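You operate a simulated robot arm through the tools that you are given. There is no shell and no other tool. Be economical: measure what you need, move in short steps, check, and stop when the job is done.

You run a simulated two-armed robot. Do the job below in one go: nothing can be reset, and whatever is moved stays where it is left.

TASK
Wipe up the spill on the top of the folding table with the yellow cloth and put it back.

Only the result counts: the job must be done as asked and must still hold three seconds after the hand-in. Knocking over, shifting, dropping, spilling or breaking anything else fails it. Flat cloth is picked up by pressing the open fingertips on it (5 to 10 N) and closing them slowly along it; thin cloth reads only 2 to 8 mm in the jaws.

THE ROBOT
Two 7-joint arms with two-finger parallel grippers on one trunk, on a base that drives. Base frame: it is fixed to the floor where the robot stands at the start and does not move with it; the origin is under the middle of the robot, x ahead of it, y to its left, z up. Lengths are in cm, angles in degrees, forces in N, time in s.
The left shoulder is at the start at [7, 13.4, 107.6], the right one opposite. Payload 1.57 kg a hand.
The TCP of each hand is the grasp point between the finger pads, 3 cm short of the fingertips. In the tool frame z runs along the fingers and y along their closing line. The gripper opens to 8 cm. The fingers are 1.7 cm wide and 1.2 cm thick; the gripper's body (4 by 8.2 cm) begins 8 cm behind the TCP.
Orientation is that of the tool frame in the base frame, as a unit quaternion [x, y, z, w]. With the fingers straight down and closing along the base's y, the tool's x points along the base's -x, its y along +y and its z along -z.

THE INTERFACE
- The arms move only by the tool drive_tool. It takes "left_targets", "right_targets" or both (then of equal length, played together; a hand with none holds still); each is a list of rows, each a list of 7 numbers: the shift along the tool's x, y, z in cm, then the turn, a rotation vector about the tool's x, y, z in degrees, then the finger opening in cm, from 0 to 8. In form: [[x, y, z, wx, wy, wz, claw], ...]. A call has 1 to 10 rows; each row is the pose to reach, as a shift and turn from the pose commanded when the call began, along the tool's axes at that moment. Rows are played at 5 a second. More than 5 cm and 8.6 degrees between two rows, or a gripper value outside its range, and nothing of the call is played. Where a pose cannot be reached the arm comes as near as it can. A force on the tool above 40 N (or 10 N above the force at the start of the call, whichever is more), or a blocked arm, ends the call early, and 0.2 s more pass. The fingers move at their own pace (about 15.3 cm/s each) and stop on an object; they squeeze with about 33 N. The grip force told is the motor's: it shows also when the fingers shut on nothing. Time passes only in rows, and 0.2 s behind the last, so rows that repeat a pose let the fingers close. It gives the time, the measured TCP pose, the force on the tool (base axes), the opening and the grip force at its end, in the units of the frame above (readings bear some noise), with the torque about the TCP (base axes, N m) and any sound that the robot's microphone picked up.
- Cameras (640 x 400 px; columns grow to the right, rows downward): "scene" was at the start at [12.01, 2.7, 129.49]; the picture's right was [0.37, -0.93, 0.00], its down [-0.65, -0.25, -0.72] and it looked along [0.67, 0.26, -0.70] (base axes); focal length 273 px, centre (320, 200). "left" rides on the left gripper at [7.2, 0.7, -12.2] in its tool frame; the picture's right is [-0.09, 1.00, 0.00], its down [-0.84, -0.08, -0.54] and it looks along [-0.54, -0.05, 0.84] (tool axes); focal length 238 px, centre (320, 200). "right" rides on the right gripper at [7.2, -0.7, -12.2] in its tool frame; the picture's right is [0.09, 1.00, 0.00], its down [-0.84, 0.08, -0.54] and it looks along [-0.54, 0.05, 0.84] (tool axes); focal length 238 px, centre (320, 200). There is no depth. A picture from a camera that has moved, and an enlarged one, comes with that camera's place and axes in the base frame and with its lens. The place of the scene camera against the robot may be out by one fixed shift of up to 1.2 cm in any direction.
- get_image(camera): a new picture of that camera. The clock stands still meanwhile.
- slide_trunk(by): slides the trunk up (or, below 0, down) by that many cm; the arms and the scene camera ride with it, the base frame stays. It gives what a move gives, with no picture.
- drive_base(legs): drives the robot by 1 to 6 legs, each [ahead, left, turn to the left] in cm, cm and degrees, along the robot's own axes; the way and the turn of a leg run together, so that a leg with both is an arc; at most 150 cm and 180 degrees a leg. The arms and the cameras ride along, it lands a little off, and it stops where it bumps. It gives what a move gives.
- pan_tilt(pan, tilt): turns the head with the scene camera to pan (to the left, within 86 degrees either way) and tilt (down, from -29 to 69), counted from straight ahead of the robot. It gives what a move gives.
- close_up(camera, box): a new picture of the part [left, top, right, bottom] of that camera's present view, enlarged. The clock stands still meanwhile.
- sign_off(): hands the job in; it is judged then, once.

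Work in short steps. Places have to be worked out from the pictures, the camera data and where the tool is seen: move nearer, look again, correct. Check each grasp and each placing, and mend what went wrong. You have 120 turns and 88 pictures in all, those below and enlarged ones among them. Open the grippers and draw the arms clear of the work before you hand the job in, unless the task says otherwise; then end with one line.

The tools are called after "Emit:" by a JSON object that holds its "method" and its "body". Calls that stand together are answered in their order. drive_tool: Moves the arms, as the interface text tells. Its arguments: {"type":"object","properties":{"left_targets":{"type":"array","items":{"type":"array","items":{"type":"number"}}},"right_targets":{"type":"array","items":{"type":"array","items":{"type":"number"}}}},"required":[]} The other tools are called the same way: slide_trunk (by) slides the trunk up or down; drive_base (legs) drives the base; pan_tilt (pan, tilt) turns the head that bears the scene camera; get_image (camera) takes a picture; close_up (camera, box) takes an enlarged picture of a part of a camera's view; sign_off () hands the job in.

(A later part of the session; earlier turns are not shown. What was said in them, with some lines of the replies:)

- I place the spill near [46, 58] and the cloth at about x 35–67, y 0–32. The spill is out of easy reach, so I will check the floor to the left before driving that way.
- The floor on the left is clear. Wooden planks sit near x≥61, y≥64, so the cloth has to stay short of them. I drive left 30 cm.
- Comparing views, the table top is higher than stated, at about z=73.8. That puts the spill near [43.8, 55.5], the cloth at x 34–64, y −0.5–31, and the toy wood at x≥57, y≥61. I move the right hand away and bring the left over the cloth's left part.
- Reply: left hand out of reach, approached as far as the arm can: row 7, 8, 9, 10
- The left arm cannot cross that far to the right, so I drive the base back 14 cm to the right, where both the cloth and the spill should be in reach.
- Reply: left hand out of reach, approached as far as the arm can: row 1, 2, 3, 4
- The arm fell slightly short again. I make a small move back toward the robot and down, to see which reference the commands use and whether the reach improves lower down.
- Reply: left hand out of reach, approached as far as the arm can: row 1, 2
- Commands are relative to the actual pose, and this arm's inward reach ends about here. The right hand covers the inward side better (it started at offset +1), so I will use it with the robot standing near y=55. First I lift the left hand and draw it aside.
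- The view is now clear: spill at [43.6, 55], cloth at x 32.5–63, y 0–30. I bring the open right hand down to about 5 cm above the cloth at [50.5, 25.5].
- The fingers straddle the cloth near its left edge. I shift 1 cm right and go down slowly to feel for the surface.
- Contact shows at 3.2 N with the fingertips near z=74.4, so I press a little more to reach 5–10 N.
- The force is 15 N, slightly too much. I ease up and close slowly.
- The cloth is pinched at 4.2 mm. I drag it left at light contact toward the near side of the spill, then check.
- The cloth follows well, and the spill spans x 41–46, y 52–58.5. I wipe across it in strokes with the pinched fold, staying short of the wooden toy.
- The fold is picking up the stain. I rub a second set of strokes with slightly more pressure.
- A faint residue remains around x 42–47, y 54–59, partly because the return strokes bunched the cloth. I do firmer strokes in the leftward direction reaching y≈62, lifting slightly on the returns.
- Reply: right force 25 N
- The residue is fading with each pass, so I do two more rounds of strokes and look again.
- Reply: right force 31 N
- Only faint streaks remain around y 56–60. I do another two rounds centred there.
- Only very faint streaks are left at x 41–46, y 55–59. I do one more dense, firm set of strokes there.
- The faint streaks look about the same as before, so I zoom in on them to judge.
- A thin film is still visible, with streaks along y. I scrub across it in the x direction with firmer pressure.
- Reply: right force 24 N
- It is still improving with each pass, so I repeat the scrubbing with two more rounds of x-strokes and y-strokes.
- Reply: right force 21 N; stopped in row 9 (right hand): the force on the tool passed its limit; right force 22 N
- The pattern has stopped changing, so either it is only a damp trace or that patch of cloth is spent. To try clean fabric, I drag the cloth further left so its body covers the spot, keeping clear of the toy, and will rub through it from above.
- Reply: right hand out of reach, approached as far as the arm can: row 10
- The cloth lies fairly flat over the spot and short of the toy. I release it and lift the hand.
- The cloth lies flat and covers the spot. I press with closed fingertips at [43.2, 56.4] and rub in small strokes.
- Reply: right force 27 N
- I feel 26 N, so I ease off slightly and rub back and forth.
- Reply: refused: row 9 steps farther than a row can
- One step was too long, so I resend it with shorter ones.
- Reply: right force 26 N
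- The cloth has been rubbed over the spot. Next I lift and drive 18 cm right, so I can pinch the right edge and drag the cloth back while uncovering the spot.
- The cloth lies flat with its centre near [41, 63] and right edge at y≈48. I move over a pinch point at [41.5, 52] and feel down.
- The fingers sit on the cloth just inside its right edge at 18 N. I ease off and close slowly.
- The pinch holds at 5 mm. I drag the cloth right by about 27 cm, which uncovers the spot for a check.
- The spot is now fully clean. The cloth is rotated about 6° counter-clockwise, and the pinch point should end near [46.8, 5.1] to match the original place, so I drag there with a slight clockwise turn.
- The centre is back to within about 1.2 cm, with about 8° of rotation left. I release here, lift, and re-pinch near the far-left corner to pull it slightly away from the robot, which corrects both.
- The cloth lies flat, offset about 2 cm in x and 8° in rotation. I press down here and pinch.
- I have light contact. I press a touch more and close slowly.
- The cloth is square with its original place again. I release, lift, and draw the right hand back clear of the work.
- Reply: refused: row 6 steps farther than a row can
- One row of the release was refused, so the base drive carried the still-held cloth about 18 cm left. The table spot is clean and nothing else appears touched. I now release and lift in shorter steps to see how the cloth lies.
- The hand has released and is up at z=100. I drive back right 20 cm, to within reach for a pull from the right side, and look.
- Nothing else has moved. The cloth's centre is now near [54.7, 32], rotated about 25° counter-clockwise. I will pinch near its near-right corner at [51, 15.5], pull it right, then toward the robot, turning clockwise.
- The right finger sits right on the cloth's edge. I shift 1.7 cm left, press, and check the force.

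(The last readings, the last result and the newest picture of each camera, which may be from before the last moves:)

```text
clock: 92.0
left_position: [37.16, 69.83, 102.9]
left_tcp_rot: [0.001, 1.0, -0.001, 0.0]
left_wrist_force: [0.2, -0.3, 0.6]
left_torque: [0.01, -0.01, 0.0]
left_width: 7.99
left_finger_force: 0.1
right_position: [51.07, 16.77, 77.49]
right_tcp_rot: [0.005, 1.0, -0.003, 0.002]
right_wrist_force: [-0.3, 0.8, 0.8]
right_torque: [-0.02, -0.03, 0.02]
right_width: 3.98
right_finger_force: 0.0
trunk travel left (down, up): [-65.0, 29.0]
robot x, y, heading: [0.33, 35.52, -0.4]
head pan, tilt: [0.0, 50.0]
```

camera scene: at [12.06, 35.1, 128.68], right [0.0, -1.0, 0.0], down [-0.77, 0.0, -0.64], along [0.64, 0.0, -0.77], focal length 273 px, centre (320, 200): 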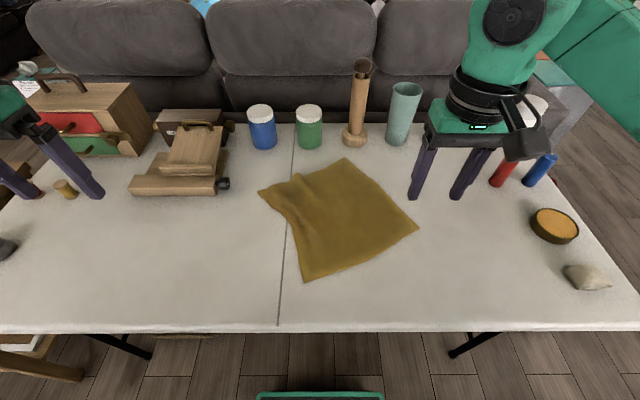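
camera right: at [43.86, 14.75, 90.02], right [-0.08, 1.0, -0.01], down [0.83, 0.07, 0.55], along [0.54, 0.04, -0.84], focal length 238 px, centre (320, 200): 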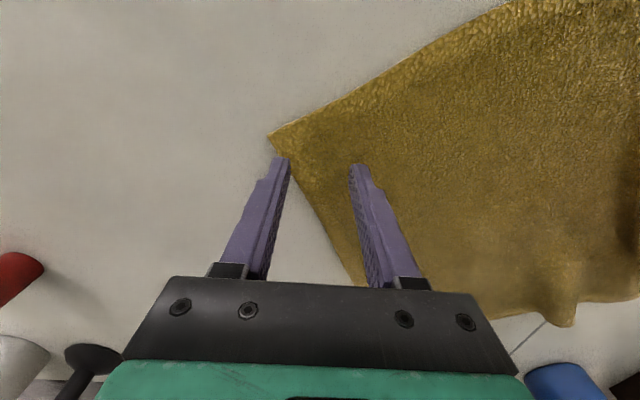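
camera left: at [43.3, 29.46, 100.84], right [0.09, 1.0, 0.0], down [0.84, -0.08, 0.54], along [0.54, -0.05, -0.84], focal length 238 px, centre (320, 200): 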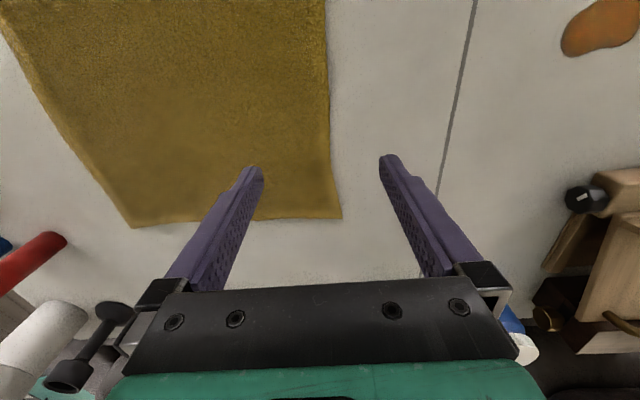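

The hand is barely touching. I press 0.25 cm further, then close slowly.

Emit:
{"method": "drive_tool", "body": {"right_targets": [[0, 0, 0.22, 0, 0, 0, 4], [0, 0, 0.25, 0, 0, 0, 3.4], [0, 0, 0.25, 0, 0, 0, 2.8], [0, 0, 0.25, 0, 0, 0, 2.2], [0, 0, 0.22, 0, 0, 0, 1.6], [0, 0, 0.22, 0, 0, 0, 1.0], [0, 0, 0.2, 0, 0, 0, 0.4], [0, 0, 0.2, 0, 0, 0, 0], [0, 0, 0.2, 0, 0, 0, 0]]}}

Emit:
{"method": "get_image", "body": {"camera": "right"}}

```text
clock: 94.0
left_position: [37.07, 69.99, 102.92]
left_tcp_rot: [0.001, 1.0, -0.001, 0.001]
left_wrist_force: [-0.1, 1.0, 0.3]
left_torque: [0.05, -0.01, 0.02]
left_width: 8.02
left_finger_force: 0.1
right_position: [50.94, 16.93, 77.43]
right_tcp_rot: [0.005, 1.0, -0.004, 0.003]
right_wrist_force: [-0.4, 0.2, 11.5]
right_torque: [0.01, 0.0, -0.02]
right_width: 0.42
right_finger_force: 24.4
trunk travel left (down, up): [-65.0, 29.0]
robot x, y, heading: [0.07, 35.43, -0.3]
head pan, tilt: [0.0, 50.0]
```

```text
34 pictures are left
camera right: at [43.7, 16.5, 89.58], right [-0.08, 1.0, -0.01], down [0.83, 0.07, 0.55], along [0.55, 0.04, -0.84], focal length 238 px, centre (320, 200)
```

right: 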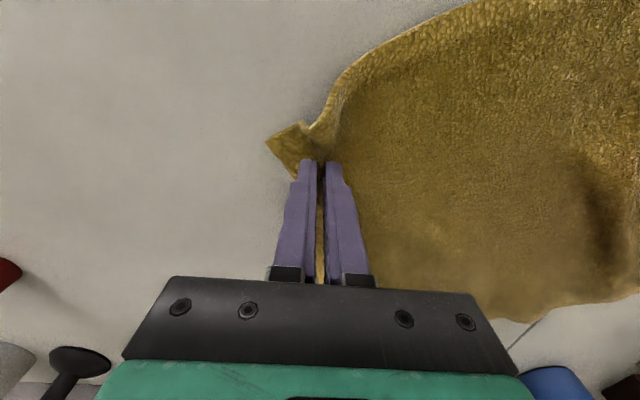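

The pinch is good at 4.2 mm. I pull right about 13 cm, then toward the robot about 14 cm while turning clockwise, and look.

Emit:
{"method": "drive_tool", "body": {"right_targets": [[0.3, -3, -0.2, 0, 0, 2, 0], [0.6, -6, -0.2, 0, 0, 4, 0], [1, -9, -0.2, 0, 0, 6, 0], [2, -12, -0.2, 0, 0, 9, 0], [4, -13.5, -0.2, 0, 0, 12, 0], [7, -14, -0.2, 0, 0, 16, 0], [10, -13.8, -0.2, 0, 0, 19, 0], [13, -13.2, -0.2, 0, 0, 22, 0], [14.2, -12.9, -0.2, 0, 0, 24, 0]]}}

Emit:
{"method": "get_image", "body": {"camera": "scene"}}

```text
clock: 96.0
left_position: [37.04, 69.86, 102.98]
left_tcp_rot: [0.002, 1.0, -0.001, 0.001]
left_wrist_force: [-0.6, -0.3, 0.8]
left_torque: [0.0, 0.02, 0.01]
left_width: 8.01
left_finger_force: 0.1
right_position: [36.84, 4.16, 77.34]
right_tcp_rot: [0.214, 0.977, -0.003, 0.002]
right_wrist_force: [0.6, -0.5, 6.0]
right_torque: [-0.03, -0.04, 0.06]
right_width: 0.39
right_finger_force: 24.4
trunk travel left (down, up): [-65.0, 29.0]
robot x, y, heading: [-0.3, 35.46, -0.0]
head pan, tilt: [0.0, 50.0]
```

```text
33 pictures are left
camera scene: at [12.03, 35.08, 128.69], right [0.0, -1.0, 0.0], down [-0.77, 0.0, -0.64], along [0.64, 0.0, -0.77], focal length 273 px, centre (320, 200)
```

scene: 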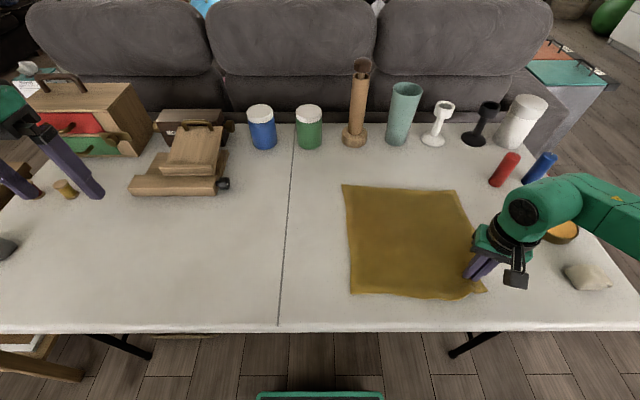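

The cloth matches its original corners to about 1 cm. I release and lift straight up, in short steps.

Emit:
{"method": "drive_tool", "body": {"right_targets": [[0, 0, 0, 0, 0, 0, 1], [0, 0, 0, 0, 0, 0, 2], [0, 0, 0, 0, 0, 0, 3], [0, 0, -1.5, 0, 0, 0, 3], [0, 0, -4, 0, 0, 0, 4], [0, 0, -8, 0, 0, 0, 6], [0, 0, -12, 0, 0, 0, 8], [0, 0, -16, 0, 0, 0, 8], [0, 0, -20, 0, 0, -5, 8]]}}

Emit:
{"method": "get_image", "body": {"camera": "scene"}}

```text
clock: 98.0
left_position: [37.08, 70.08, 102.92]
left_tcp_rot: [0.002, 1.0, 0.0, 0.0]
left_wrist_force: [0.3, 0.2, -0.2]
left_torque: [-0.02, -0.03, -0.01]
left_width: 7.99
left_finger_force: 0.1
right_position: [36.48, 4.37, 97.44]
right_tcp_rot: [0.169, 0.986, -0.003, 0.004]
right_wrist_force: [0.5, 0.2, -0.3]
right_torque: [-0.02, -0.02, 0.04]
right_width: 8.01
right_finger_force: 0.0
trunk travel left (down, up): [-65.0, 29.0]
robot x, y, heading: [-0.1, 35.4, -0.1]
head pan, tilt: [0.0, 50.0]
```

```text
32 pictures are left
camera scene: at [12.06, 35.09, 128.68], right [0.0, -1.0, 0.0], down [-0.77, 0.0, -0.64], along [0.64, 0.0, -0.77], focal length 273 px, centre (320, 200)
```

scene: 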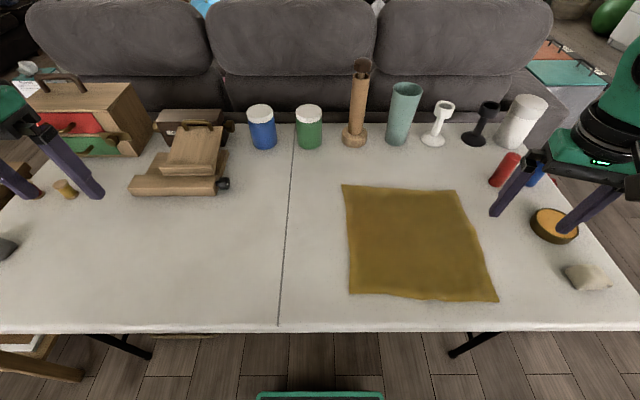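

The cloth lies flat in its place, the other objects are undisturbed, and both hands are open and clear. I take a last close look at the wiped area.

Emit:
{"method": "close_up", "body": {"camera": "scene", "box": [170, 200, 350, 312]}}

```text
3.56 times, centred on (260, 256) of scene
camera zoom: at [12.06, 35.09, 128.68], right [0.0, -1.0, 0.0], down [-0.77, 0.0, -0.64], along [0.64, 0.0, -0.77], focal length 970 px, centre (533, 1)
```

zoom: 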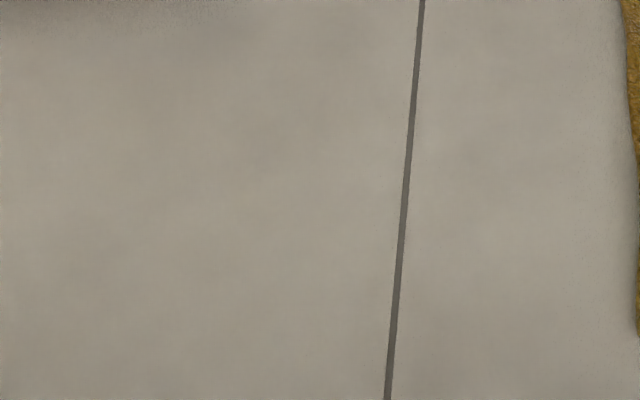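

The wiped area is clean and nothing is left to mend, so I hand in.

Emit:
{"method": "sign_off", "body": {}}

```text
The job is handed in.
```

The spill is wiped up with no visible trace, and the yellow cloth lies flat within about 1 cm of its original place; I once dragged it off by mistake and put it back, and saw nothing else on the table moved.
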